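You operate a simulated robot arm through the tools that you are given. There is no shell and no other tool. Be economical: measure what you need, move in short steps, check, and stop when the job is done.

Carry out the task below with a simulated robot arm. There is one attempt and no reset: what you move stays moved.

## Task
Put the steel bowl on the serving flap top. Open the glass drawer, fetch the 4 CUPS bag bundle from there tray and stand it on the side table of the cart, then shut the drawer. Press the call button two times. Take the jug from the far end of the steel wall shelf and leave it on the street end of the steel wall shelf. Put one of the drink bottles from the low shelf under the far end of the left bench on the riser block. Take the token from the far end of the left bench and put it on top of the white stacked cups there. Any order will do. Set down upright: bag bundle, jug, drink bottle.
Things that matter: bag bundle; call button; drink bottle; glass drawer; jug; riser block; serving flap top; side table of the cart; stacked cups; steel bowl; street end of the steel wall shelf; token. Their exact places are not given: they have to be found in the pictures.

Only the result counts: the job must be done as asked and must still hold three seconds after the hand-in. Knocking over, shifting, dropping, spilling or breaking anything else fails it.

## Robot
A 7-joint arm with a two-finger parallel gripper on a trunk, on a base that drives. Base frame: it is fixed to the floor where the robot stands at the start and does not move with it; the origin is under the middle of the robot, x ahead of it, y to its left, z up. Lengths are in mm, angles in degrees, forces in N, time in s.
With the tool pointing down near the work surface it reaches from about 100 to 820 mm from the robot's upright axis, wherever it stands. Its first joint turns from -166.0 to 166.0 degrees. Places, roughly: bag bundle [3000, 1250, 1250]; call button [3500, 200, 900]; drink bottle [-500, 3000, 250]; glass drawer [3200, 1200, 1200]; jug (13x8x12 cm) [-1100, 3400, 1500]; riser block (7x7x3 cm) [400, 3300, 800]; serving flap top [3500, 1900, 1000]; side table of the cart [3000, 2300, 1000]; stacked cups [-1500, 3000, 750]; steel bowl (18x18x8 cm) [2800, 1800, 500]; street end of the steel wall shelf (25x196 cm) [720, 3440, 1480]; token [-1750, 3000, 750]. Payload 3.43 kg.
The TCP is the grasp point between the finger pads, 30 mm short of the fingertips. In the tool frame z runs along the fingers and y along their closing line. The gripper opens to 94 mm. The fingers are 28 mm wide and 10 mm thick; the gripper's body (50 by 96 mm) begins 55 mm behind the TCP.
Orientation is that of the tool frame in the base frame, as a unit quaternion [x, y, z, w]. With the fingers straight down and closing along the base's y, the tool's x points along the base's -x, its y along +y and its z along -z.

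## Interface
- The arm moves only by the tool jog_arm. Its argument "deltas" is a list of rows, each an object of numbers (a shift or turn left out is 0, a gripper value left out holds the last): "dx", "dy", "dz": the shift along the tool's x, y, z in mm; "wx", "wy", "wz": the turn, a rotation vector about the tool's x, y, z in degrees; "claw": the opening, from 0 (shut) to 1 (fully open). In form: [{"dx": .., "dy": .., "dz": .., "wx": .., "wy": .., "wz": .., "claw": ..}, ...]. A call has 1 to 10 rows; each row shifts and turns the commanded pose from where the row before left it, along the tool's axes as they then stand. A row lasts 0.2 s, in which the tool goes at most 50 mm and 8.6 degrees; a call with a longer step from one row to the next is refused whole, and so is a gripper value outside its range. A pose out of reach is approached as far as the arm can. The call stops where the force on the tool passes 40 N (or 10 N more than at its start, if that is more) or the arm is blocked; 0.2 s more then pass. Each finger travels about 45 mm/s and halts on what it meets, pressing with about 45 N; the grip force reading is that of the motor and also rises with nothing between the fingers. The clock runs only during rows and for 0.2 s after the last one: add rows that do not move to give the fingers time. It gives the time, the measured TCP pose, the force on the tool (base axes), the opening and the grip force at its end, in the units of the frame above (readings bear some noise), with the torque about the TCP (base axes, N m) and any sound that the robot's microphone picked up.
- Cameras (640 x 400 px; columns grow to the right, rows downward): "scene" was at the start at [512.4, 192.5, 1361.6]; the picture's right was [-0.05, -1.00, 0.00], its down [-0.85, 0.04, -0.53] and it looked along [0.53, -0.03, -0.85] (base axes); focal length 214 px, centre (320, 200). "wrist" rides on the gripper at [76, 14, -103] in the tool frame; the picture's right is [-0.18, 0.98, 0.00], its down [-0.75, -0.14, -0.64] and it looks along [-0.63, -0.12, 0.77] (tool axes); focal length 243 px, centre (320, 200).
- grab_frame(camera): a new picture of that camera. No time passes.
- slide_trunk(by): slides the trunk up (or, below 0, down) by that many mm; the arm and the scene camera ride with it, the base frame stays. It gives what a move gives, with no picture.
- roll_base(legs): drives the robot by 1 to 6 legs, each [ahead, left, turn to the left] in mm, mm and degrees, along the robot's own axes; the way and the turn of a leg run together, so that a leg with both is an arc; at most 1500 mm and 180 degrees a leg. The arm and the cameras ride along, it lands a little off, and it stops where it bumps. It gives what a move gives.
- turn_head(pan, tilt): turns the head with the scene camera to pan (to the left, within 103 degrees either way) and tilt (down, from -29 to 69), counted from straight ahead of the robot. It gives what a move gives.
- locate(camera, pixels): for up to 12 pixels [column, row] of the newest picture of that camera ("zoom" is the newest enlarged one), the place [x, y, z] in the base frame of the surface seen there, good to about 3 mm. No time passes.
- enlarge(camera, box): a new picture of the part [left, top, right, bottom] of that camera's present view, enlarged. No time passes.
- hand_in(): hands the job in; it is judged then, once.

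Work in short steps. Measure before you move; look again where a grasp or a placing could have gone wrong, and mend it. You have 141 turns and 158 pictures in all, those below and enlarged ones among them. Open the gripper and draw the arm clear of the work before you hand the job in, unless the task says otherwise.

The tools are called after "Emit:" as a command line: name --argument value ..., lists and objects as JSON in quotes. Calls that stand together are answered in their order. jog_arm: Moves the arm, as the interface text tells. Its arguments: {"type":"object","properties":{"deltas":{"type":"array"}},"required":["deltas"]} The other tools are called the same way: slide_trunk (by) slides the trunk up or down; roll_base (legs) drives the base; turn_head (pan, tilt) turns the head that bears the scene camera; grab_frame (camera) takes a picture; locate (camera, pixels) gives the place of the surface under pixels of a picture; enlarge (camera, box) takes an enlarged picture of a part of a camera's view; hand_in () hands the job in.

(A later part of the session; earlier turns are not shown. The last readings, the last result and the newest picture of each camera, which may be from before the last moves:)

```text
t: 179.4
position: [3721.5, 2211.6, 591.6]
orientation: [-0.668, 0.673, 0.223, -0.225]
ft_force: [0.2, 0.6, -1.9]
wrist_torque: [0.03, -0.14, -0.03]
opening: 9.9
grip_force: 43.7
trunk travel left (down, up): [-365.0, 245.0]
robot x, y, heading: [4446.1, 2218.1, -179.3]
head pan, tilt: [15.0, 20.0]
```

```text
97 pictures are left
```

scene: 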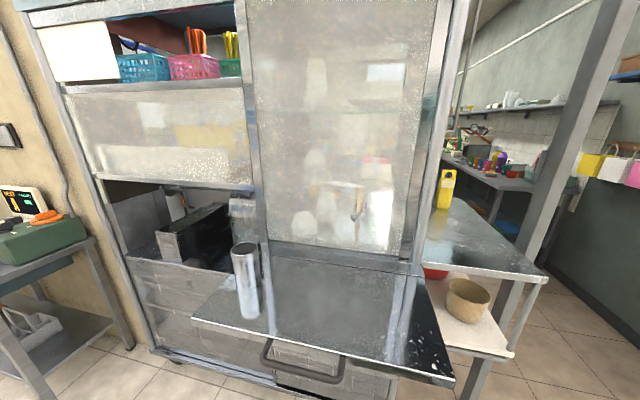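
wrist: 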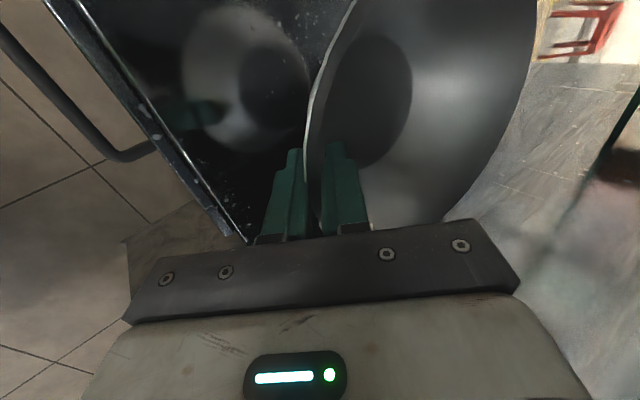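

The serving flap is at (330,310) with a steel cylinder on its left; a green box on a left-hand table may hold the call button. I locate both.

Emit:
locate --camera "scene" --pixels '[[195, 320], [450, 378], [420, 285], [270, 245], [340, 310], [330, 350], [300, 375], [247, 310], [390, 330], [50, 220], [25, 200], [430, 370]]'

Emit:
enlarge --camera "scene" --box '[0, 140, 180, 320]'

```text
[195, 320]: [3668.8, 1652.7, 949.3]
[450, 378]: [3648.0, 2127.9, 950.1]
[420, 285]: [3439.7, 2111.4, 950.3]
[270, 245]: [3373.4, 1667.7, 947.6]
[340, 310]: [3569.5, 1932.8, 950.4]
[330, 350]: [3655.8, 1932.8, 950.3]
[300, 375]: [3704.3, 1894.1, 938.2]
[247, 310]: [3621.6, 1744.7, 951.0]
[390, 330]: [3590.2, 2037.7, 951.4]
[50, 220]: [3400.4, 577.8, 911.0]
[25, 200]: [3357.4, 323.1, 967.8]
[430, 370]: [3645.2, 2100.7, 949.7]
```

```text
2.22 times, centred on (90, 230) of scene
```

zoom: 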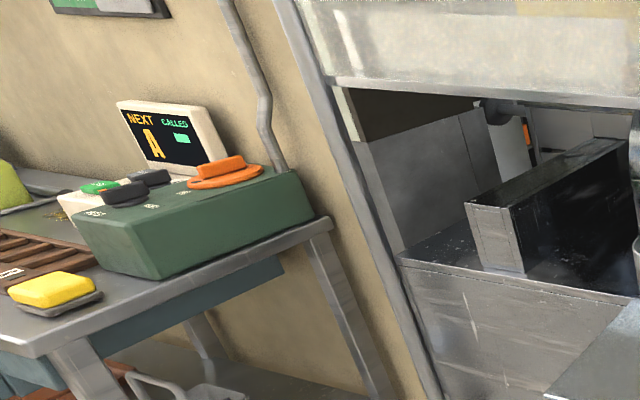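

Flap top spans x 3440–3690, y 1650–2130 at z 950. I back off, then raise the bowl above it.

Emit:
roll_base --legs '[[-250, 0, -0.7]]'

Emit:
slide_trunk --by 245

Emit:
jog_arm --deltas '[{"dy": 24, "dz": -32}, {"dy": 24, "dz": -32}, {"dy": 24, "dz": -32}, {"dy": 24, "dz": -32}, {"dy": 24, "dz": -32}, {"dy": 24, "dz": -32}, {}]'

Emit:
grab_frame --camera "wrist"

```text
t: 181.2
position: [3969.0, 2223.0, 593.5]
orientation: [-0.663, 0.678, 0.225, -0.224]
ft_force: [1.1, 1.2, -2.0]
wrist_torque: [0.01, -0.16, 0.03]
opening: 10.3
grip_force: 44.0
trunk travel left (down, up): [-365.0, 245.0]
robot x, y, heading: [4695.9, 2215.0, 180.1]
head pan, tilt: [15.0, 20.0]
```

```text
t: 183.8
position: [3969.2, 2222.5, 837.7]
orientation: [-0.663, 0.678, 0.225, -0.224]
ft_force: [-0.8, 0.3, -2.5]
wrist_torque: [0.01, -0.17, 0.01]
opening: 9.8
grip_force: 43.3
trunk travel left (down, up): [-610.0, 0.0]
robot x, y, heading: [4695.9, 2216.6, 180.2]
head pan, tilt: [15.0, 20.0]
```

```text
t: 185.4
position: [3969.5, 2225.9, 1077.2]
orientation: [-0.663, 0.678, 0.225, -0.225]
ft_force: [0.7, 0.1, -2.0]
wrist_torque: [-0.03, -0.14, 0.02]
opening: 10.2
grip_force: 44.2
trunk travel left (down, up): [-610.0, 0.0]
robot x, y, heading: [4694.2, 2213.3, 179.9]
head pan, tilt: [15.0, 20.0]
```

```text
95 pictures are left
```

wrist: 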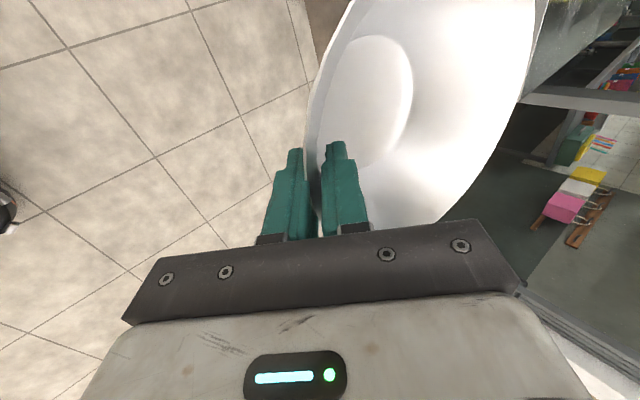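

TCP at z 1077, bowl bottom ≈1017, above the 950 flap. I drive over the flap at y≈1960.

Emit:
roll_base --legs '[[0, 262, 0], [318, 0, 0]]'

Emit:
turn_head --pan 0 --tilt 45

Emit:
grab_frame --camera "scene"

Emit:
grab_frame --camera "wrist"

```text
t: 189.0
position: [3650.9, 1964.0, 1078.1]
orientation: [-0.662, 0.679, 0.225, -0.224]
ft_force: [-0.2, -0.2, -2.2]
wrist_torque: [0.01, -0.17, 0.01]
opening: 9.9
grip_force: 43.8
trunk travel left (down, up): [-610.0, 0.0]
robot x, y, heading: [4380.4, 1952.6, 179.9]
head pan, tilt: [15.0, 20.0]
```

```text
t: 189.8
position: [3651.7, 1965.8, 1077.0]
orientation: [-0.663, 0.678, 0.224, -0.225]
ft_force: [0.4, 0.7, -2.3]
wrist_torque: [-0.04, -0.1, -0.03]
opening: 10.2
grip_force: 43.6
trunk travel left (down, up): [-610.0, 0.0]
robot x, y, heading: [4378.1, 1956.8, 179.6]
head pan, tilt: [0.0, 45.0]
```

```text
94 pictures are left
```

scene: 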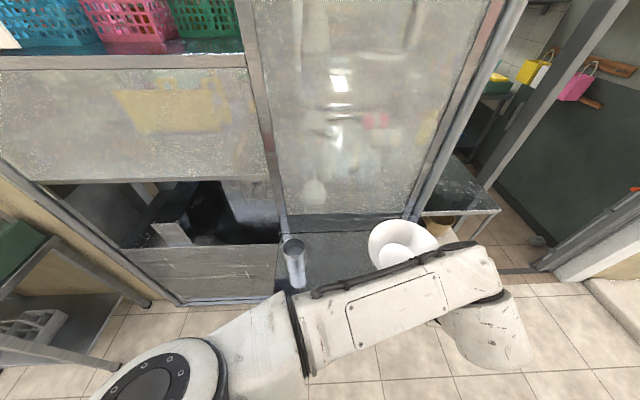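

```text
93 pictures are left
```

wrist: 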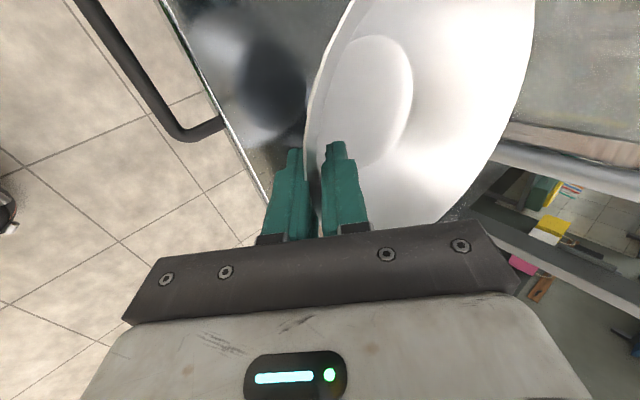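

The bowl is centred over the flap. I lower it with the trunk to just above contact and then in small steps.

Emit:
slide_trunk --by -60

Emit:
slide_trunk --by -5

Emit:
slide_trunk --by -3

Emit:
grab_frame --camera "wrist"

```text
t: 190.8
position: [3650.6, 1965.3, 1017.0]
orientation: [-0.662, 0.679, 0.224, -0.225]
ft_force: [0.8, 0.9, -1.9]
wrist_torque: [0.0, -0.15, 0.0]
opening: 10.1
grip_force: 43.3
trunk travel left (down, up): [-550.0, 60.0]
robot x, y, heading: [4374.2, 1955.2, 179.7]
head pan, tilt: [0.0, 45.0]
```

```text
t: 191.4
position: [3651.9, 1964.8, 1013.2]
orientation: [-0.662, 0.679, 0.224, -0.224]
ft_force: [-1.1, -0.7, -2.3]
wrist_torque: [0.02, -0.17, 0.0]
opening: 10.1
grip_force: 43.8
trunk travel left (down, up): [-545.0, 65.0]
robot x, y, heading: [4377.2, 1954.1, 179.9]
head pan, tilt: [0.0, 45.0]
```

```text
t: 191.9
position: [3651.1, 1965.6, 1009.5]
orientation: [-0.663, 0.678, 0.224, -0.224]
ft_force: [0.0, 1.1, 0.1]
wrist_torque: [0.0, -0.09, -0.02]
opening: 10.1
grip_force: 44.1
trunk travel left (down, up): [-542.0, 68.0]
robot x, y, heading: [4378.5, 1951.3, 179.6]
head pan, tilt: [0.0, 45.0]
```

```text
92 pictures are left
```

wrist: 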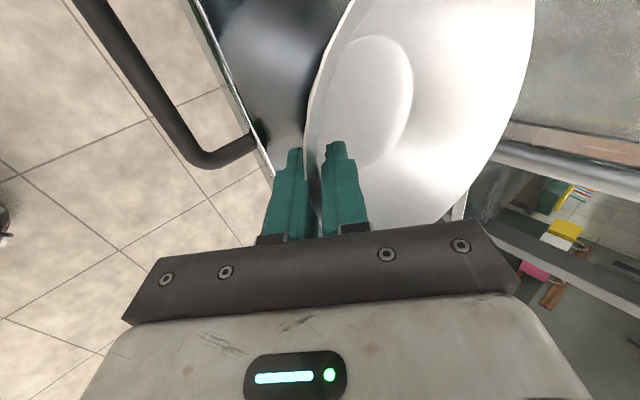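

The bowl's weight is now carried by the flap (force ≈0). I open and withdraw along the tool.

Emit:
slide_trunk --by -1

Emit:
jog_arm --deltas '[{"claw": 0.3}, {"claw": 0.45}, {"claw": 0.45}, {"dz": -20}, {"dz": -25}, {"dz": -30}, {"dz": -30}]'

Emit:
grab_frame --camera "wrist"

```text
t: 192.4
position: [3651.1, 1965.1, 1007.4]
orientation: [-0.662, 0.679, 0.225, -0.224]
ft_force: [0.6, 0.3, 0.4]
wrist_torque: [0.01, -0.12, 0.01]
opening: 10.1
grip_force: 43.3
trunk travel left (down, up): [-541.0, 69.0]
robot x, y, heading: [4379.0, 1955.7, 180.1]
head pan, tilt: [0.0, 45.0]
```

```text
t: 194.2
position: [3723.6, 1989.2, 1066.9]
orientation: [0.686, -0.666, -0.24, 0.167]
ft_force: [0.1, 0.4, 0.3]
wrist_torque: [0.03, -0.02, -0.03]
opening: 42.4
grip_force: 0.1
out of reach, approached as far as the arm can: row 7
trunk travel left (down, up): [-541.0, 69.0]
robot x, y, heading: [4376.6, 1953.0, 179.7]
head pan, tilt: [0.0, 45.0]
stopped in row 7: the arm was blocked; the commanded pose is now the measured one
```

```text
91 pictures are left
```

wrist: 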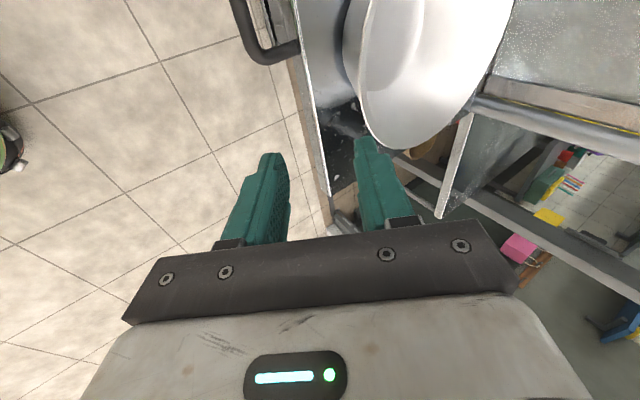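

Released; the arm ran into its fold limit so I back off with the base and check the bowl.

Emit:
roll_base --legs '[[-300, 0, 0]]'

Emit:
enlarge --camera "scene" --box '[200, 100, 520, 300]'

Emit:
turn_head --pan 60 --tilt 25

Emit:
grab_frame --camera "scene"

```text
t: 196.3
position: [4023.7, 1990.0, 1066.3]
orientation: [0.686, -0.666, -0.24, 0.168]
ft_force: [-0.5, 0.5, -0.1]
wrist_torque: [0.01, 0.02, -0.02]
opening: 42.3
grip_force: 0.0
trunk travel left (down, up): [-541.0, 69.0]
robot x, y, heading: [4679.3, 1951.4, 179.8]
head pan, tilt: [0.0, 45.0]
```

```text
2.00 times, centred on (360, 200) of scene
```

zoom: 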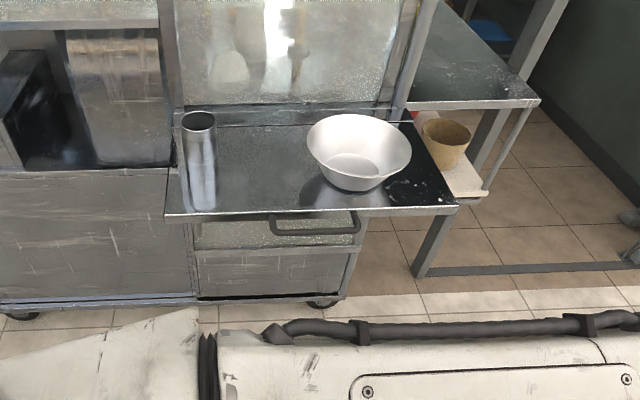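

```text
t: 197.6
position: [4023.6, 1990.1, 1065.9]
orientation: [0.686, -0.666, -0.239, 0.167]
ft_force: [0.3, 0.9, -0.5]
wrist_torque: [-0.01, 0.02, -0.01]
opening: 42.2
grip_force: 0.1
trunk travel left (down, up): [-541.0, 69.0]
robot x, y, heading: [4678.0, 1956.6, 179.8]
head pan, tilt: [60.0, 25.0]
```

```text
89 pictures are left
```

scene: 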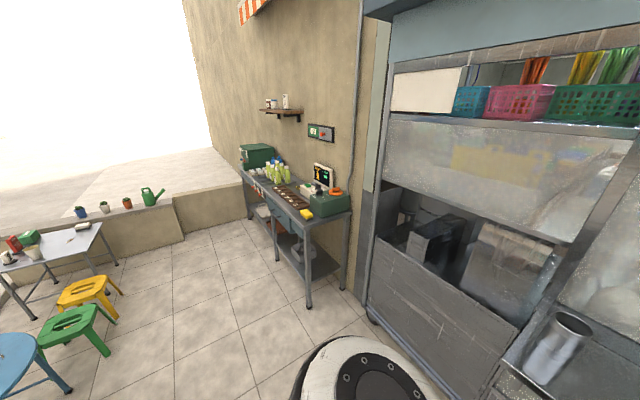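

The bowl sits upright on the flap. Next, the call panel around (325,195): I enlarge and locate.

Emit:
enlarge --camera "scene" --box '[260, 150, 360, 230]'

Emit:
locate --camera "scene" --pixels '[[350, 212], [310, 230], [306, 305], [240, 250], [335, 193], [340, 205], [100, 260], [100, 350], [130, 290], [300, 330], [245, 165], [370, 310]]'

```text
5.00 times, centred on (310, 190) of scene
```

zoom: 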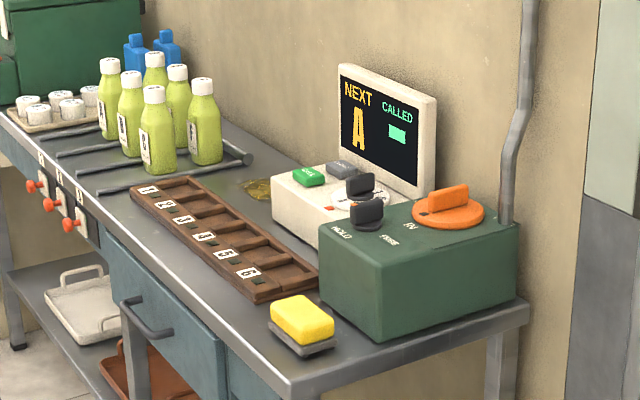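

```text
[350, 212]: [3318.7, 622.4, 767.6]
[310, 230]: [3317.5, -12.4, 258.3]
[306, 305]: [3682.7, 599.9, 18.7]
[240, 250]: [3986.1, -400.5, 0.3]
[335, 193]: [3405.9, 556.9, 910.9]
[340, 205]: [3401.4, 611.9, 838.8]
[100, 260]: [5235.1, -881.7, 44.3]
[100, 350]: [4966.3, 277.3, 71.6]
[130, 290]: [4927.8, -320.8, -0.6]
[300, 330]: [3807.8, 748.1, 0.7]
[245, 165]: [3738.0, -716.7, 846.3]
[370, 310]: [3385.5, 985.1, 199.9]
```

The console with the green button is at about (3500,350). I move closer, staying clear of the green stool at (4966,277).

Emit:
roll_base --legs '[[230, 0, 0], [0, 1500, 0]]'

Emit:
turn_head --pan 10 --tilt 35

Emit:
grab_frame --camera "scene"

```text
t: 206.3
position: [3789.4, 491.7, 1066.9]
orientation: [0.687, -0.665, -0.239, 0.168]
ft_force: [0.9, 0.9, -0.1]
wrist_torque: [-0.01, 0.01, -0.02]
opening: 42.3
grip_force: 0.0
trunk travel left (down, up): [-541.0, 69.0]
robot x, y, heading: [4443.4, 458.5, 180.0]
head pan, tilt: [60.0, 25.0]
```

```text
t: 207.5
position: [3789.3, 493.3, 1067.3]
orientation: [0.687, -0.665, -0.24, 0.167]
ft_force: [0.6, 1.7, -0.4]
wrist_torque: [0.01, -0.04, -0.01]
opening: 42.3
grip_force: 0.0
trunk travel left (down, up): [-541.0, 69.0]
robot x, y, heading: [4443.5, 457.2, 180.0]
head pan, tilt: [10.0, 35.0]
```

```text
87 pictures are left
```

scene: 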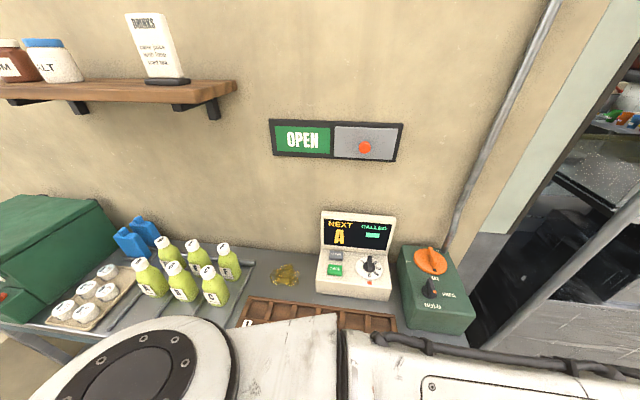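

Emit:
enlarge --camera "scene" --box '[310, 200, 410, 310]'

Emit:
locate --camera "scene" --pixels '[[335, 270], [336, 255], [371, 262], [368, 282], [320, 285], [390, 290], [432, 262], [284, 274], [355, 215], [228, 248]]'

```text
3.64 times, centred on (360, 255) of scene
```

zoom: 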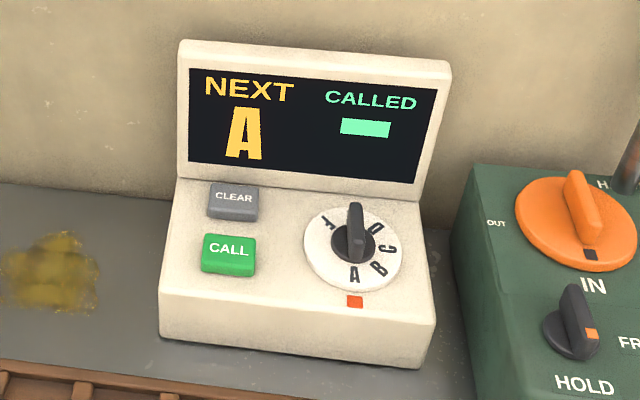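

```text
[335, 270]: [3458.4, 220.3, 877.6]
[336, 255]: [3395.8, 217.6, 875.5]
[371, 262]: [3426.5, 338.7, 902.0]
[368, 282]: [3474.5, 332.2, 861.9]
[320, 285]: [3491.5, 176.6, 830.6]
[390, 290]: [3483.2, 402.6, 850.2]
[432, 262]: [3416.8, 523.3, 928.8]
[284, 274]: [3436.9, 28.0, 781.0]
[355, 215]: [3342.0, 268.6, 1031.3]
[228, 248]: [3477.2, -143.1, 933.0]
```

The green CALL button is at (3458,220,878), CLEAR 62 mm behind it. I turn the tool straight down with fingers shut.

Emit:
jog_arm --deltas '[{"wx": 7.4, "claw": 0}, {"wx": 7.4}, {"wx": 7.4}, {"wx": 7.4}, {"wx": 7.4}, {}]'

```text
t: 208.9
position: [3788.8, 494.0, 1067.4]
orientation: [-0.704, 0.708, 0.016, 0.059]
ft_force: [0.1, -0.3, 0.3]
wrist_torque: [0.02, -0.02, -0.01]
opening: 0.1
grip_force: 33.2
trunk travel left (down, up): [-541.0, 69.0]
robot x, y, heading: [4444.6, 458.4, 180.0]
head pan, tilt: [10.0, 35.0]
```

A 7° tilt remains; I correct it and drive so the tip is over the CALL button.

Emit:
jog_arm --deltas '[{"wx": -3.4, "wy": 6.1}, {}]'

Emit:
roll_base --legs '[[0, 273, 0], [331, 0, 0]]'

Emit:
grab_frame --camera "scene"

Emit:
grab_frame --camera "wrist"

```text
t: 209.5
position: [3789.3, 492.2, 1066.4]
orientation: [-0.706, 0.709, 0.0, 0.0]
ft_force: [0.3, 0.2, 0.2]
wrist_torque: [-0.03, 0.01, 0.01]
opening: 0.1
grip_force: 32.9
trunk travel left (down, up): [-541.0, 69.0]
robot x, y, heading: [4445.7, 455.2, 180.3]
head pan, tilt: [10.0, 35.0]
```

```text
t: 213.2
position: [3455.1, 220.5, 1065.2]
orientation: [-0.706, 0.708, 0.001, -0.001]
ft_force: [-0.8, 0.7, 0.8]
wrist_torque: [-0.02, 0.0, 0.0]
opening: 0.3
grip_force: 33.2
trunk travel left (down, up): [-541.0, 69.0]
robot x, y, heading: [4107.3, 182.7, 180.0]
head pan, tilt: [10.0, 35.0]
```

```text
85 pictures are left
```

scene: 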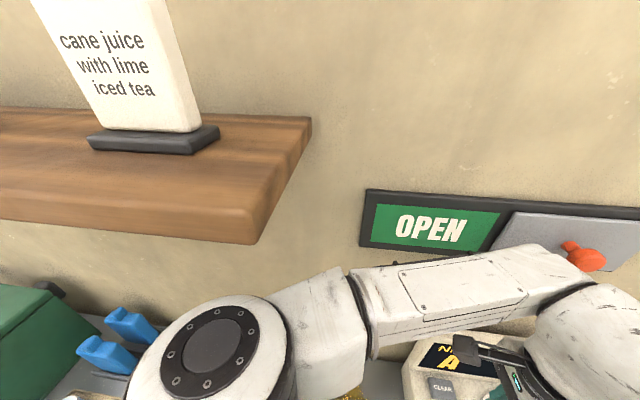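

```text
84 pictures are left
```

wrist: 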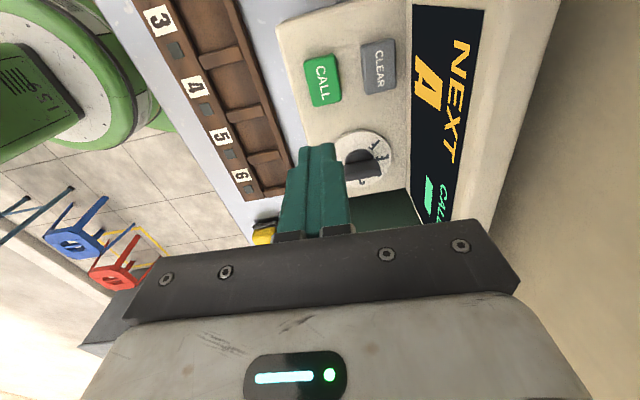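

I check the button spot in the wrist view (322,80) and the elbow's clearance to the bottles below.

Emit:
locate --camera "wrist" --pixels '[[322, 80], [308, 60], [335, 98], [310, 103], [333, 58], [378, 68], [357, 165]]'

Emit:
locate --camera "scene" --pixels '[[210, 340], [120, 330], [320, 330], [160, 380], [500, 280], [600, 330], [250, 240], [100, 360], [40, 310]]'

```text
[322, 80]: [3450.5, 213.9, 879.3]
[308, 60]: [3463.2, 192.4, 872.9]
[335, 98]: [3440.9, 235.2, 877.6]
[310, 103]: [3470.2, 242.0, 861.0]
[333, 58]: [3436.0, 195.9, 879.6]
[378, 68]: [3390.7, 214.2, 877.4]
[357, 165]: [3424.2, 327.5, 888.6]
```

```text
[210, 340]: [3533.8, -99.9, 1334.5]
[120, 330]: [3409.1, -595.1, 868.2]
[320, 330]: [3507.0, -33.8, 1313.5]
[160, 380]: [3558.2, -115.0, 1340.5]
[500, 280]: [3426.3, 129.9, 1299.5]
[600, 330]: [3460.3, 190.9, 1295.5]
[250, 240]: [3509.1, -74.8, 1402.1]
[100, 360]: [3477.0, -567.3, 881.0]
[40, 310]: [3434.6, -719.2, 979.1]
```

Button centre ≈(3452,216,879), under the tip. To keep the elbow clear of the bottles I lower with the arm rather than the trunk.

Emit:
jog_arm --deltas '[{"dz": 35}, {"dz": 35}, {"dz": 35}, {"dz": 30}, {}]'

Emit:
grab_frame --camera "wrist"

Emit:
grab_frame --camera "scene"

```text
t: 214.4
position: [3454.9, 221.0, 930.7]
orientation: [-0.707, 0.708, 0.0, 0.0]
ft_force: [0.0, 0.0, 0.1]
wrist_torque: [-0.03, 0.02, -0.02]
opening: 0.1
grip_force: 33.1
trunk travel left (down, up): [-541.0, 69.0]
robot x, y, heading: [4109.1, 186.1, 180.1]
head pan, tilt: [10.0, 35.0]
```

```text
83 pictures are left
```

wrist: 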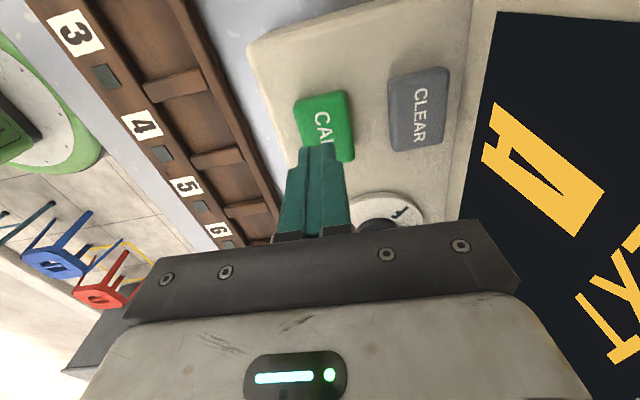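

```text
82 pictures are left
```

scene: 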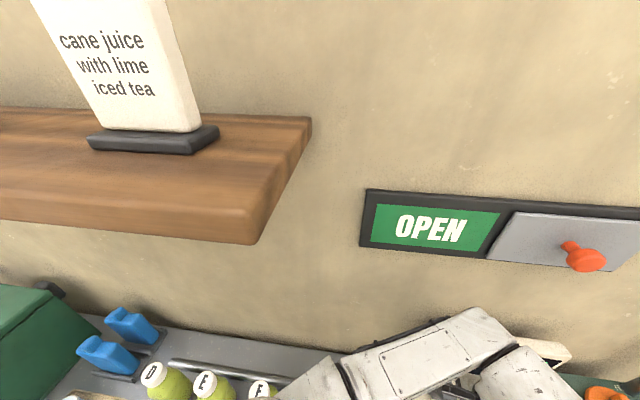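

Tip is just over the button. I check the elbow region near the bottles before the last 25 mm.

Emit:
locate --camera "scene" --pixels '[[310, 380], [262, 388], [205, 380], [300, 395], [340, 370], [225, 375]]'

Emit:
turn_head --pan 25 --tilt 60

Emit:
grab_frame --camera "scene"

```text
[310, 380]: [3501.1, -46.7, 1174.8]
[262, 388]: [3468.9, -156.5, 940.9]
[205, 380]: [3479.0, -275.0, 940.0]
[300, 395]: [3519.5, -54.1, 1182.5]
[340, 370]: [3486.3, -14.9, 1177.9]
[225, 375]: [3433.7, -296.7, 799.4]
```

```text
t: 215.3
position: [3456.5, 220.9, 933.1]
orientation: [-0.707, 0.708, 0.0, 0.0]
ft_force: [0.6, -0.2, -0.2]
wrist_torque: [0.0, 0.01, 0.0]
opening: 0.0
grip_force: 32.3
trunk travel left (down, up): [-541.0, 69.0]
robot x, y, heading: [4109.9, 188.0, 180.1]
head pan, tilt: [25.0, 60.0]
```

```text
81 pictures are left
```

scene: 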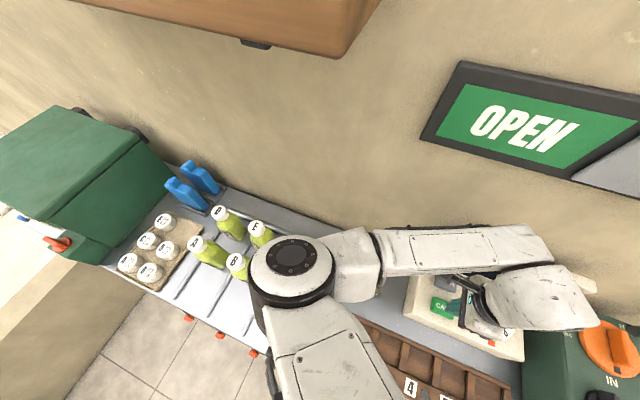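

The elbow is above the bottles with room left. I press the button down in small steps.

Emit:
jog_arm --deltas '[{"dz": 12}, {"dz": 6}, {"dz": 4}, {"dz": 3}, {"dz": 3}, {"dz": 3}]'

Emit:
enlarge --camera "scene" --box '[400, 230, 560, 380]'

```text
t: 216.7
position: [3454.0, 220.9, 900.3]
orientation: [-0.706, 0.708, 0.001, 0.001]
ft_force: [0.0, 1.7, 2.9]
wrist_torque: [0.05, 0.02, -0.04]
opening: 0.2
grip_force: 32.8
trunk travel left (down, up): [-541.0, 69.0]
robot x, y, heading: [4108.8, 187.4, 180.0]
head pan, tilt: [25.0, 60.0]
heard: click
```

```text
2.67 times, centred on (480, 305) of scene
```

zoom: 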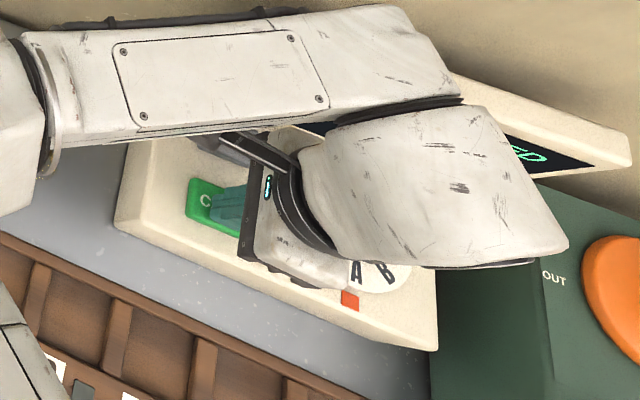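

One click heard. I lift off 20 mm and check for the release and the display.

Emit:
jog_arm --deltas '[{"dz": -10}, {"dz": -12}, {}, {}]'

Emit:
grab_frame --camera "wrist"

```text
t: 217.7
position: [3454.0, 220.7, 922.7]
orientation: [-0.706, 0.708, 0.0, 0.0]
ft_force: [0.1, -0.4, -0.2]
wrist_torque: [0.0, 0.0, -0.02]
opening: 0.0
grip_force: 32.7
trunk travel left (down, up): [-541.0, 69.0]
robot x, y, heading: [4108.7, 187.6, 180.0]
head pan, tilt: [25.0, 60.0]
```

```text
79 pictures are left
```

wrist: 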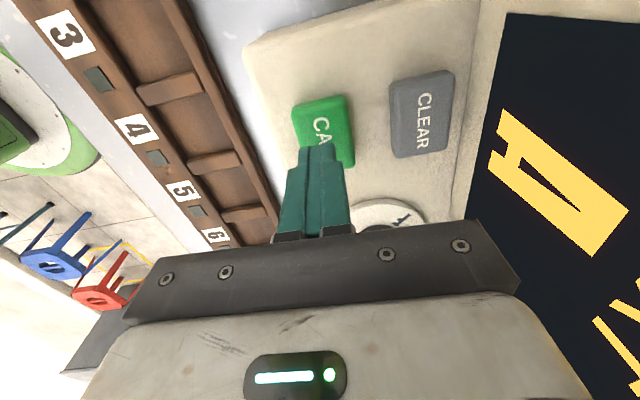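

Now the second press, the same way, followed by a lift.

Emit:
jog_arm --deltas '[{"dz": 10}, {"dz": 4}, {"dz": 3}, {"dz": 3}, {"dz": 3}, {}]'

Emit:
jog_arm --deltas '[{"dz": -10}, {"dz": -20}, {"dz": -35}, {"dz": -35}, {"dz": -35}, {}]'

Emit:
grab_frame --camera "wrist"

```text
t: 219.1
position: [3454.2, 221.3, 899.4]
orientation: [-0.707, 0.708, 0.0, 0.0]
ft_force: [-0.7, -0.7, 8.7]
wrist_torque: [-0.04, 0.03, 0.02]
opening: 0.1
grip_force: 32.7
trunk travel left (down, up): [-541.0, 69.0]
robot x, y, heading: [4109.1, 188.2, 179.9]
head pan, tilt: [25.0, 60.0]
heard: click
```

```text
t: 220.5
position: [3455.9, 220.4, 1034.3]
orientation: [-0.707, 0.708, -0.001, 0.0]
ft_force: [-0.1, -0.2, 0.3]
wrist_torque: [-0.01, 0.0, 0.01]
opening: 0.0
grip_force: 32.8
trunk travel left (down, up): [-541.0, 69.0]
robot x, y, heading: [4109.5, 189.6, 179.9]
head pan, tilt: [25.0, 60.0]
```

```text
78 pictures are left
```

wrist: 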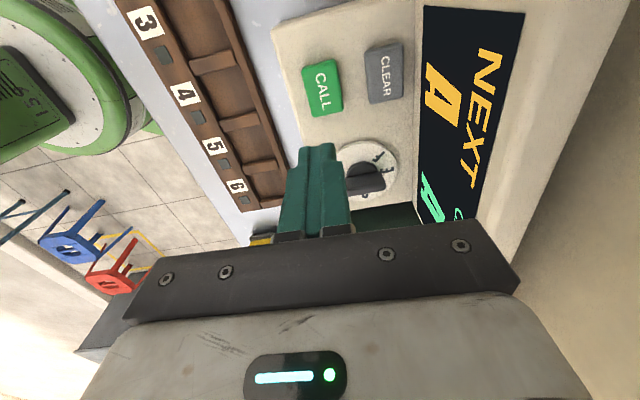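

Both clicks registered. I drive back through the gap into the shop and look down the aisle by the left bench.

Emit:
roll_base --legs '[[-350, 0, 0], [0, -1400, 0], [0, -1400, 0], [1450, 0, 0], [1000, 0, 0]]'

Emit:
turn_head --pan 10 --tilt 25

Emit:
grab_frame --camera "scene"

```text
t: 247.6
position: [1369.5, 3099.2, 1034.0]
orientation: [-0.697, 0.717, 0.0, 0.0]
ft_force: [1.2, 0.5, 1.0]
wrist_torque: [0.02, -0.04, -0.02]
opening: 0.0
grip_force: 32.7
trunk travel left (down, up): [-541.0, 69.0]
robot x, y, heading: [2024.3, 3046.9, 178.6]
head pan, tilt: [25.0, 60.0]
```

```text
t: 248.6
position: [1369.2, 3098.5, 1034.0]
orientation: [-0.696, 0.718, 0.0, 0.0]
ft_force: [-0.5, -0.9, 0.3]
wrist_torque: [-0.01, -0.01, 0.02]
opening: 0.2
grip_force: 33.4
trunk travel left (down, up): [-541.0, 69.0]
robot x, y, heading: [2027.4, 3051.6, 178.4]
head pan, tilt: [10.0, 25.0]
```

```text
77 pictures are left
```

scene: 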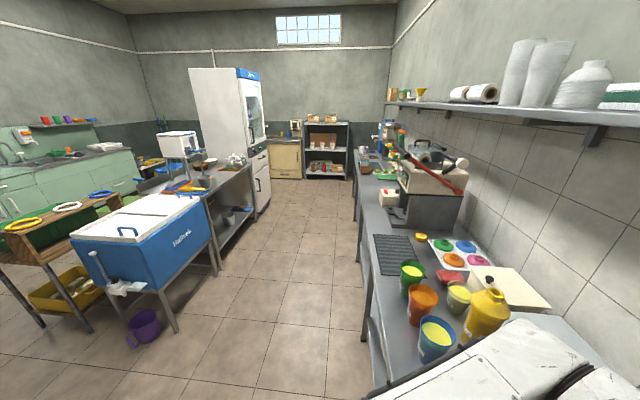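

The robot drifted toward the bench (y≈3047), so I move away sideways and measure the aisle.

Emit:
locate --camera "scene" --pixels '[[175, 330], [216, 275], [255, 215], [160, 345], [363, 262], [370, 345], [320, 180], [395, 180], [220, 200], [400, 97]]'

Emit:
roll_base --legs '[[0, 560, 0]]'

```text
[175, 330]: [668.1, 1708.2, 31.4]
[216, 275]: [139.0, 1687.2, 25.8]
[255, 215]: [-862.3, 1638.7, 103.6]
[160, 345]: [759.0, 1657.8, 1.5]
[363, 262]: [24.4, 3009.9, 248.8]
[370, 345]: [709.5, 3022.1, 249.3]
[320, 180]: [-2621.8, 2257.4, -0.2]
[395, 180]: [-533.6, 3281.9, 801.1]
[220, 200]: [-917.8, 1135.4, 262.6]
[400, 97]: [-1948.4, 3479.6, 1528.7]
```

```text
t: 251.8
position: [1355.8, 2532.8, 1034.1]
orientation: [-0.698, 0.716, -0.001, 0.001]
ft_force: [-0.8, -0.4, 0.7]
wrist_torque: [-0.02, -0.02, 0.03]
opening: 0.3
grip_force: 32.8
trunk travel left (down, up): [-541.0, 69.0]
robot x, y, heading: [2010.7, 2483.6, 178.6]
head pan, tilt: [10.0, 25.0]
```

The aisle runs y≈1700–3010. I drive down it to x≈-1000 and turn to face the left wall.

Emit:
roll_base --legs '[[0, 280, 1.4], [1500, 0, 0], [1450, 0, 0], [0, 0, -90]]'

Emit:
turn_head --pan 0 --tilt 20

Emit:
grab_frame --camera "scene"

```text
t: 271.3
position: [-898.0, 2861.5, 1033.5]
orientation: [0.001, 1.0, 0.0, -0.001]
ft_force: [0.6, -0.3, 0.6]
wrist_torque: [0.02, 0.03, 0.0]
opening: 0.0
grip_force: 33.0
trunk travel left (down, up): [-541.0, 69.0]
robot x, y, heading: [-933.5, 2208.7, 90.0]
head pan, tilt: [10.0, 25.0]
```

```text
t: 272.1
position: [-898.4, 2861.9, 1034.2]
orientation: [0.001, 1.0, 0.0, 0.0]
ft_force: [0.6, -0.2, 0.3]
wrist_torque: [-0.01, -0.03, 0.0]
opening: 0.0
grip_force: 32.9
trunk travel left (down, up): [-541.0, 69.0]
robot x, y, heading: [-932.0, 2209.5, 90.0]
head pan, tilt: [0.0, 20.0]
```

```text
76 pictures are left
```

scene: 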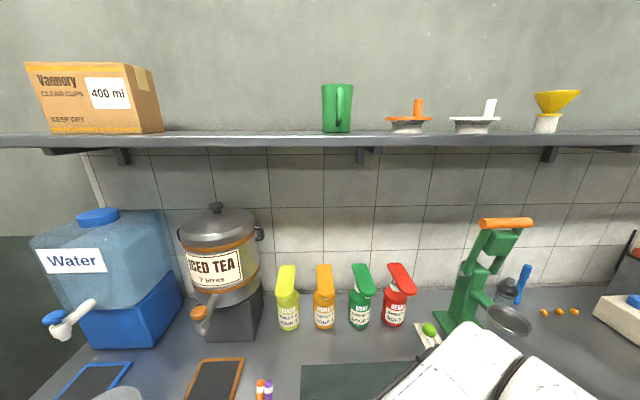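

The green jug is at (337,108) with its handle toward us. I locate its body, handle and the shelf edge.

Emit:
enlarge --camera "scene" --box '[280, 60, 400, 170]'

Emit:
locate --camera "scene" --pixels '[[325, 90], [325, 125], [351, 90], [349, 128], [341, 90], [341, 105], [340, 120], [336, 85], [360, 142], [337, 133], [400, 130], [155, 100]]'

```text
3.64 times, centred on (340, 115) of scene
```

zoom: 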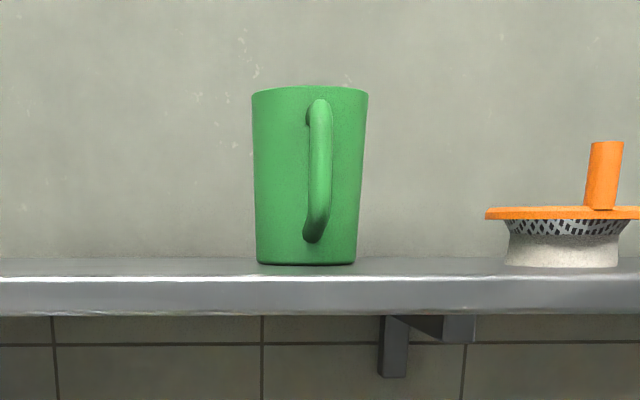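

```text
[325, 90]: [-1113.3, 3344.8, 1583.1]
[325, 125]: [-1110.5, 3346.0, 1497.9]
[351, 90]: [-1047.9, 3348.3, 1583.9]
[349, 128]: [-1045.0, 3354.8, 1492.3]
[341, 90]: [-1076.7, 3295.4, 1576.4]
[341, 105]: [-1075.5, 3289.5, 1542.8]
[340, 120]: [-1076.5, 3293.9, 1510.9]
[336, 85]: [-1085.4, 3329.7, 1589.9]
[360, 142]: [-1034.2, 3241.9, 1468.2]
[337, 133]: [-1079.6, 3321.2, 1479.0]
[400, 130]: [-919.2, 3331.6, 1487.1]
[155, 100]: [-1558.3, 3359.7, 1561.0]
```

Handle: x≈-1076, y≈3289, z 1500–1585; shelf top ≈1480, edge y≈3240. I raise the trunk, unroll the tool by 90° and pitch it up toward horizontal.

Emit:
slide_trunk --by 69

Emit:
jog_arm --deltas '[{"wz": -8.5}, {"wz": -8.5}, {"wz": -8.5}, {"wz": -8.5}, {"wz": -8.5}, {"wz": -8.5}, {"wz": -8.5}, {"wz": -8.5}, {"wz": -8.5}, {"wz": -8.5}]'

Emit:
jog_arm --deltas '[{"wz": -5}, {"wy": -8.5, "dz": -40}, {"wy": -8.5, "dz": -40}, {"wy": -8.5, "dx": -20, "dz": -30}, {"wy": -8.5, "dx": -30}, {"wy": -8.5, "dx": -40}, {"wy": -8.5, "dx": -40}, {"wy": -8.5, "dx": -40}, {"wy": -8.5, "dx": -40}, {}]'

```text
t: 273.1
position: [-898.9, 2861.7, 1103.5]
orientation: [0.0, 1.0, 0.0, 0.0]
ft_force: [0.4, 0.2, -0.2]
wrist_torque: [-0.06, 0.0, 0.0]
opening: 0.1
grip_force: 33.2
trunk travel left (down, up): [-610.0, 0.0]
robot x, y, heading: [-932.8, 2205.5, 90.0]
head pan, tilt: [0.0, 20.0]
```

```text
t: 275.3
position: [-898.3, 2862.5, 1102.9]
orientation: [-0.675, 0.737, 0.0, 0.001]
ft_force: [0.2, -0.7, -0.3]
wrist_torque: [0.02, 0.0, 0.03]
opening: 0.1
grip_force: 33.0
trunk travel left (down, up): [-610.0, 0.0]
robot x, y, heading: [-930.1, 2208.2, 90.0]
head pan, tilt: [0.0, 20.0]
```

```text
t: 277.5
position: [-898.2, 3001.1, 1345.1]
orientation: [-0.586, 0.587, 0.395, 0.395]
ft_force: [-0.2, -1.1, -0.7]
wrist_torque: [-0.03, -0.02, 0.0]
opening: 0.0
grip_force: 32.9
trunk travel left (down, up): [-610.0, 0.0]
robot x, y, heading: [-934.9, 2208.3, 89.8]
head pan, tilt: [0.0, 20.0]
```

At z 1345 with pitch 22°, all in reach. I raise another 200 mm to jug-handle height and open the fingers.

Emit:
jog_arm --deltas '[{"dx": -37, "dz": -15, "claw": 0.6}, {"dx": -37, "dz": -15}, {"dx": -37, "dz": -15}, {"dx": -37, "dz": -15}, {"dx": -37, "dz": -15}, {}]'

```text
t: 278.9
position: [-898.9, 3001.0, 1545.1]
orientation: [-0.586, 0.586, 0.395, 0.396]
ft_force: [0.1, -1.1, -0.2]
wrist_torque: [-0.04, -0.02, -0.04]
opening: 56.5
grip_force: 0.0
trunk travel left (down, up): [-610.0, 0.0]
robot x, y, heading: [-929.8, 2208.4, 90.0]
head pan, tilt: [0.0, 20.0]
```

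Reached z 1545. I move the base left and forward toward the handle, stopping short to look.

Emit:
roll_base --legs '[[0, 177, 0], [225, 0, 0]]'

Emit:
grab_frame --camera "wrist"

Emit:
grab_frame --camera "scene"

```text
t: 281.7
position: [-1076.2, 3228.7, 1544.4]
orientation: [-0.586, 0.587, 0.395, 0.396]
ft_force: [-0.8, 0.9, -0.4]
wrist_torque: [0.01, -0.04, -0.01]
opening: 56.4
grip_force: 0.1
trunk travel left (down, up): [-610.0, 0.0]
robot x, y, heading: [-1108.2, 2430.9, 89.8]
head pan, tilt: [0.0, 20.0]
```

```text
74 pictures are left
```

wrist: 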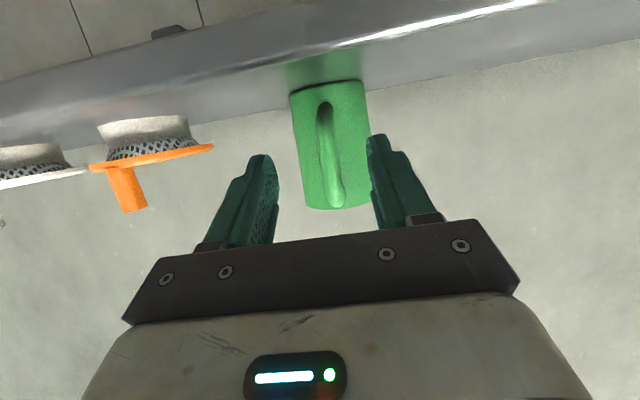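

```text
73 pictures are left
```

scene: 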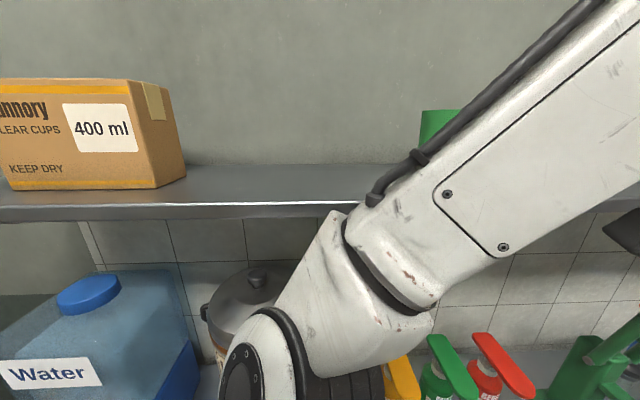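

Handle is centred between the fingers. I advance 56 mm level and close.

Emit:
jog_arm --deltas '[{"dz": 26, "dx": -10.5}, {"dz": 26, "dx": -10.5}, {"claw": 0.3}, {"claw": 0}, {"claw": 0}, {"claw": 0}, {"claw": 0}]'

Emit:
grab_frame --camera "wrist"

```text
t: 283.3
position: [-1077.4, 3282.7, 1543.2]
orientation: [-0.586, 0.586, 0.396, 0.396]
ft_force: [-0.7, 0.2, 0.2]
wrist_torque: [0.13, 0.08, 0.01]
opening: 13.9
grip_force: 44.7
trunk travel left (down, up): [-610.0, 0.0]
robot x, y, heading: [-1113.2, 2435.7, 89.9]
head pan, tilt: [0.0, 20.0]
```

```text
72 pictures are left
```

wrist: 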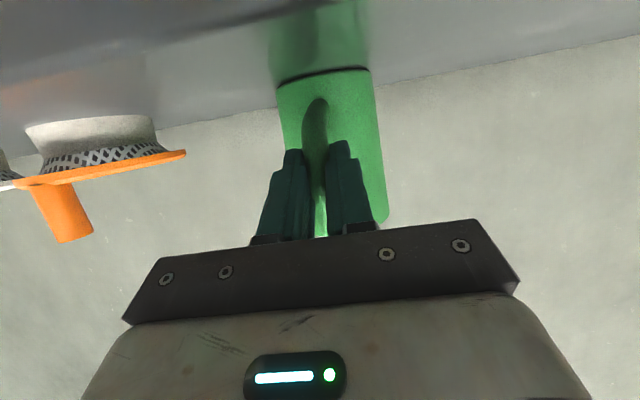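

Handle gripped (13.9 mm). I lift 30 mm and check the jug hangs level.

Emit:
jog_arm --deltas '[{"dx": -14, "dz": -5.6}, {"dx": -14, "dz": -5.6}, {}]'

Emit:
grab_frame --camera "wrist"

```text
t: 284.1
position: [-1076.3, 3282.7, 1574.1]
orientation: [-0.586, 0.586, 0.396, 0.396]
ft_force: [-0.1, -0.5, -0.2]
wrist_torque: [-0.05, 0.02, 0.0]
opening: 13.6
grip_force: 44.6
trunk travel left (down, up): [-610.0, 0.0]
robot x, y, heading: [-1111.2, 2433.7, 89.7]
head pan, tilt: [0.0, 20.0]
```

```text
71 pictures are left
```

wrist: 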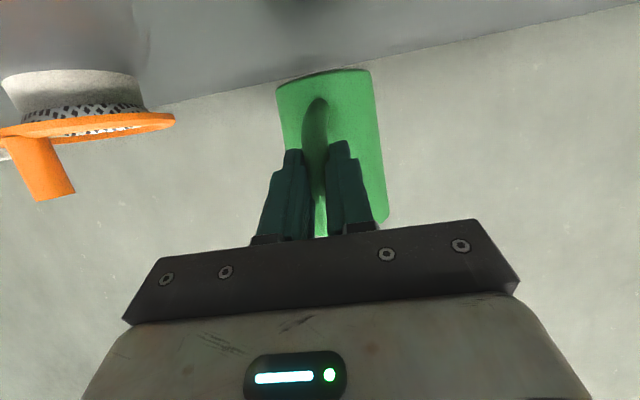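

The jug is up. I back off 235 mm and strafe right along the shelf to the street end near x≈1500.

Emit:
roll_base --legs '[[-235, 0, 0], [0, -1300, 0], [0, -1270, 0]]'

Emit:
turn_head --pan 0 --tilt 10

Emit:
grab_frame --camera "scene"

Emit:
grab_frame --camera "wrist"

```text
t: 298.0
position: [1500.6, 3032.5, 1575.2]
orientation: [-0.582, 0.591, 0.392, 0.399]
ft_force: [-0.3, 0.4, -0.6]
wrist_torque: [-0.06, -0.02, -0.01]
opening: 13.8
grip_force: 45.1
trunk travel left (down, up): [-610.0, 0.0]
robot x, y, heading: [1458.6, 2182.8, 89.3]
head pan, tilt: [0.0, 20.0]
```

```text
t: 298.7
position: [1500.5, 3033.2, 1573.9]
orientation: [-0.582, 0.59, 0.393, 0.398]
ft_force: [-0.2, -0.1, -2.1]
wrist_torque: [-0.04, -0.01, -0.02]
opening: 13.7
grip_force: 44.9
trunk travel left (down, up): [-610.0, 0.0]
robot x, y, heading: [1453.7, 2184.1, 89.4]
head pan, tilt: [0.0, 10.0]
```

```text
70 pictures are left
```

scene: 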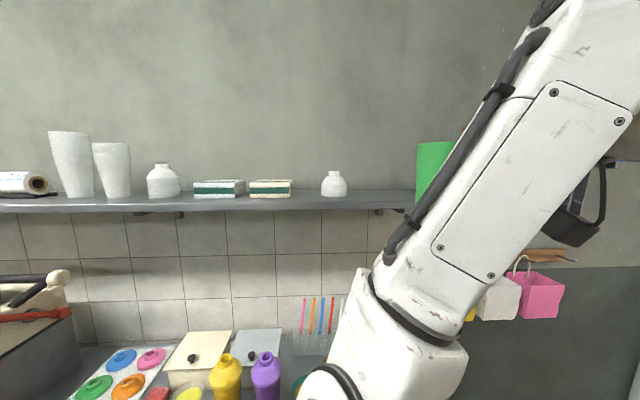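

```text
69 pictures are left
```

wrist: 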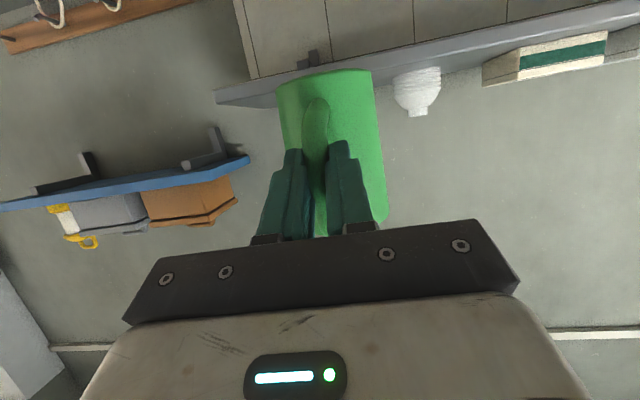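

I locate the shelf's end and the nearest bottle in both views.

Emit:
locate --camera "wrist" --pixels '[[222, 98], [240, 105], [400, 85], [415, 95], [437, 95], [250, 90], [275, 98]]'

Emit:
locate --camera "scene" --pixels '[[347, 185], [334, 185], [390, 190], [380, 204], [400, 195]]'

```text
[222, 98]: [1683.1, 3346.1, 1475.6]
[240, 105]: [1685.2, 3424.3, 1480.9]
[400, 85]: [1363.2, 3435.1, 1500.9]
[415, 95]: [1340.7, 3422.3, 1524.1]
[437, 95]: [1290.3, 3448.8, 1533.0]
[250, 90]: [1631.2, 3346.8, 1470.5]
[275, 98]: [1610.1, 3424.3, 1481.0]
```

```text
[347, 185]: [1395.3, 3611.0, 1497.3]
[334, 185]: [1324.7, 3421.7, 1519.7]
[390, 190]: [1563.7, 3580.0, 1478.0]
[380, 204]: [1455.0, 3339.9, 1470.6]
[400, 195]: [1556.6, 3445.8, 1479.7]
```

Shelf front y≈3343, end x≈1685, bottle's edge x≈1365. I drive forward to set the jug at about (1510, 3457).

Emit:
roll_base --legs '[[0, -18, 0.6], [342, 0, 0]]'

Emit:
grab_frame --camera "wrist"

```text
t: 301.4
position: [1513.7, 3377.8, 1572.9]
orientation: [-0.584, 0.588, 0.394, 0.397]
ft_force: [-0.2, 0.7, -1.4]
wrist_torque: [-0.08, -0.01, -0.03]
opening: 13.3
grip_force: 44.7
trunk travel left (down, up): [-610.0, 0.0]
robot x, y, heading: [1472.2, 2529.6, 89.6]
head pan, tilt: [0.0, 10.0]
```

```text
68 pictures are left
```

wrist: 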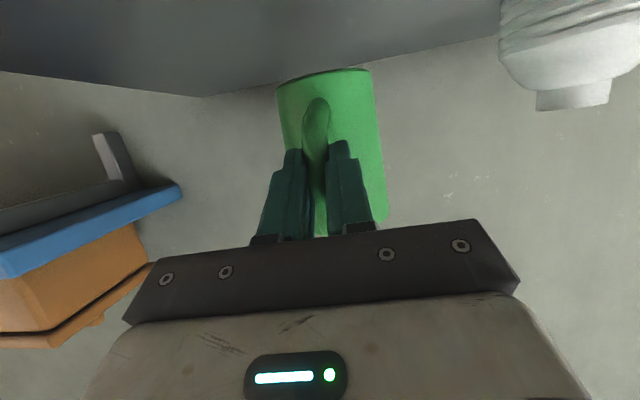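

Jug is over the clear shelf. I lower by trunk in small steps until contact.

Emit:
slide_trunk --by -22

Emit:
slide_trunk --by -4

Emit:
slide_trunk --by -3

Emit:
grab_frame --camera "wrist"

```text
t: 302.0
position: [1513.4, 3378.8, 1550.9]
orientation: [-0.584, 0.588, 0.394, 0.397]
ft_force: [0.4, -0.1, -0.8]
wrist_torque: [-0.08, 0.0, -0.01]
opening: 13.9
grip_force: 45.3
trunk travel left (down, up): [-588.0, 22.0]
robot x, y, heading: [1480.1, 2528.6, 89.8]
head pan, tilt: [0.0, 10.0]
```

```text
t: 302.6
position: [1513.8, 3378.5, 1547.9]
orientation: [-0.584, 0.588, 0.394, 0.397]
ft_force: [-0.2, 0.1, -1.2]
wrist_torque: [-0.08, 0.0, 0.0]
opening: 13.8
grip_force: 45.1
trunk travel left (down, up): [-584.0, 26.0]
robot x, y, heading: [1471.6, 2528.1, 89.7]
head pan, tilt: [0.0, 10.0]
```

```text
t: 303.1
position: [1513.8, 3378.3, 1545.4]
orientation: [-0.584, 0.589, 0.393, 0.396]
ft_force: [0.8, -0.3, -0.8]
wrist_torque: [-0.04, 0.02, 0.0]
opening: 13.9
grip_force: 45.2
trunk travel left (down, up): [-581.0, 29.0]
robot x, y, heading: [1473.4, 2532.5, 90.0]
head pan, tilt: [0.0, 10.0]
```

```text
67 pictures are left
```

wrist: 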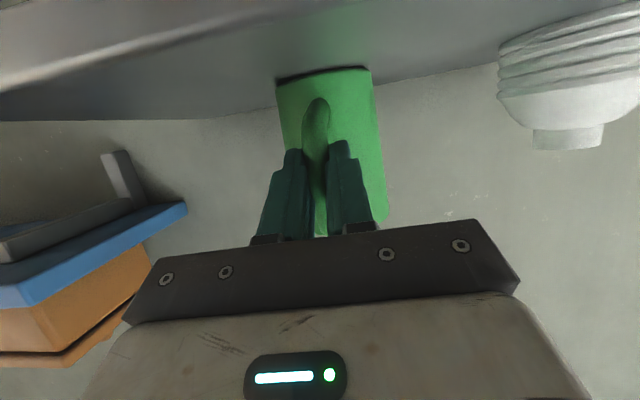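

About 2 mm remain by the grasp height; two more small steps.

Emit:
slide_trunk --by -2

Emit:
slide_trunk --by -2

```text
t: 303.6
position: [1512.7, 3379.1, 1543.2]
orientation: [-0.584, 0.588, 0.395, 0.397]
ft_force: [0.3, 1.3, 4.7]
wrist_torque: [0.65, 0.11, -0.03]
opening: 13.7
grip_force: 45.1
trunk travel left (down, up): [-579.0, 31.0]
robot x, y, heading: [1475.0, 2527.2, 89.8]
head pan, tilt: [0.0, 10.0]
```

```text
t: 304.1
position: [1512.8, 3377.5, 1542.6]
orientation: [-0.583, 0.587, 0.395, 0.399]
ft_force: [1.5, 3.7, 17.5]
wrist_torque: [1.72, 0.25, -0.05]
opening: 13.8
grip_force: 44.8
trunk travel left (down, up): [-577.0, 33.0]
robot x, y, heading: [1478.2, 2528.6, 89.7]
head pan, tilt: [0.0, 10.0]
```

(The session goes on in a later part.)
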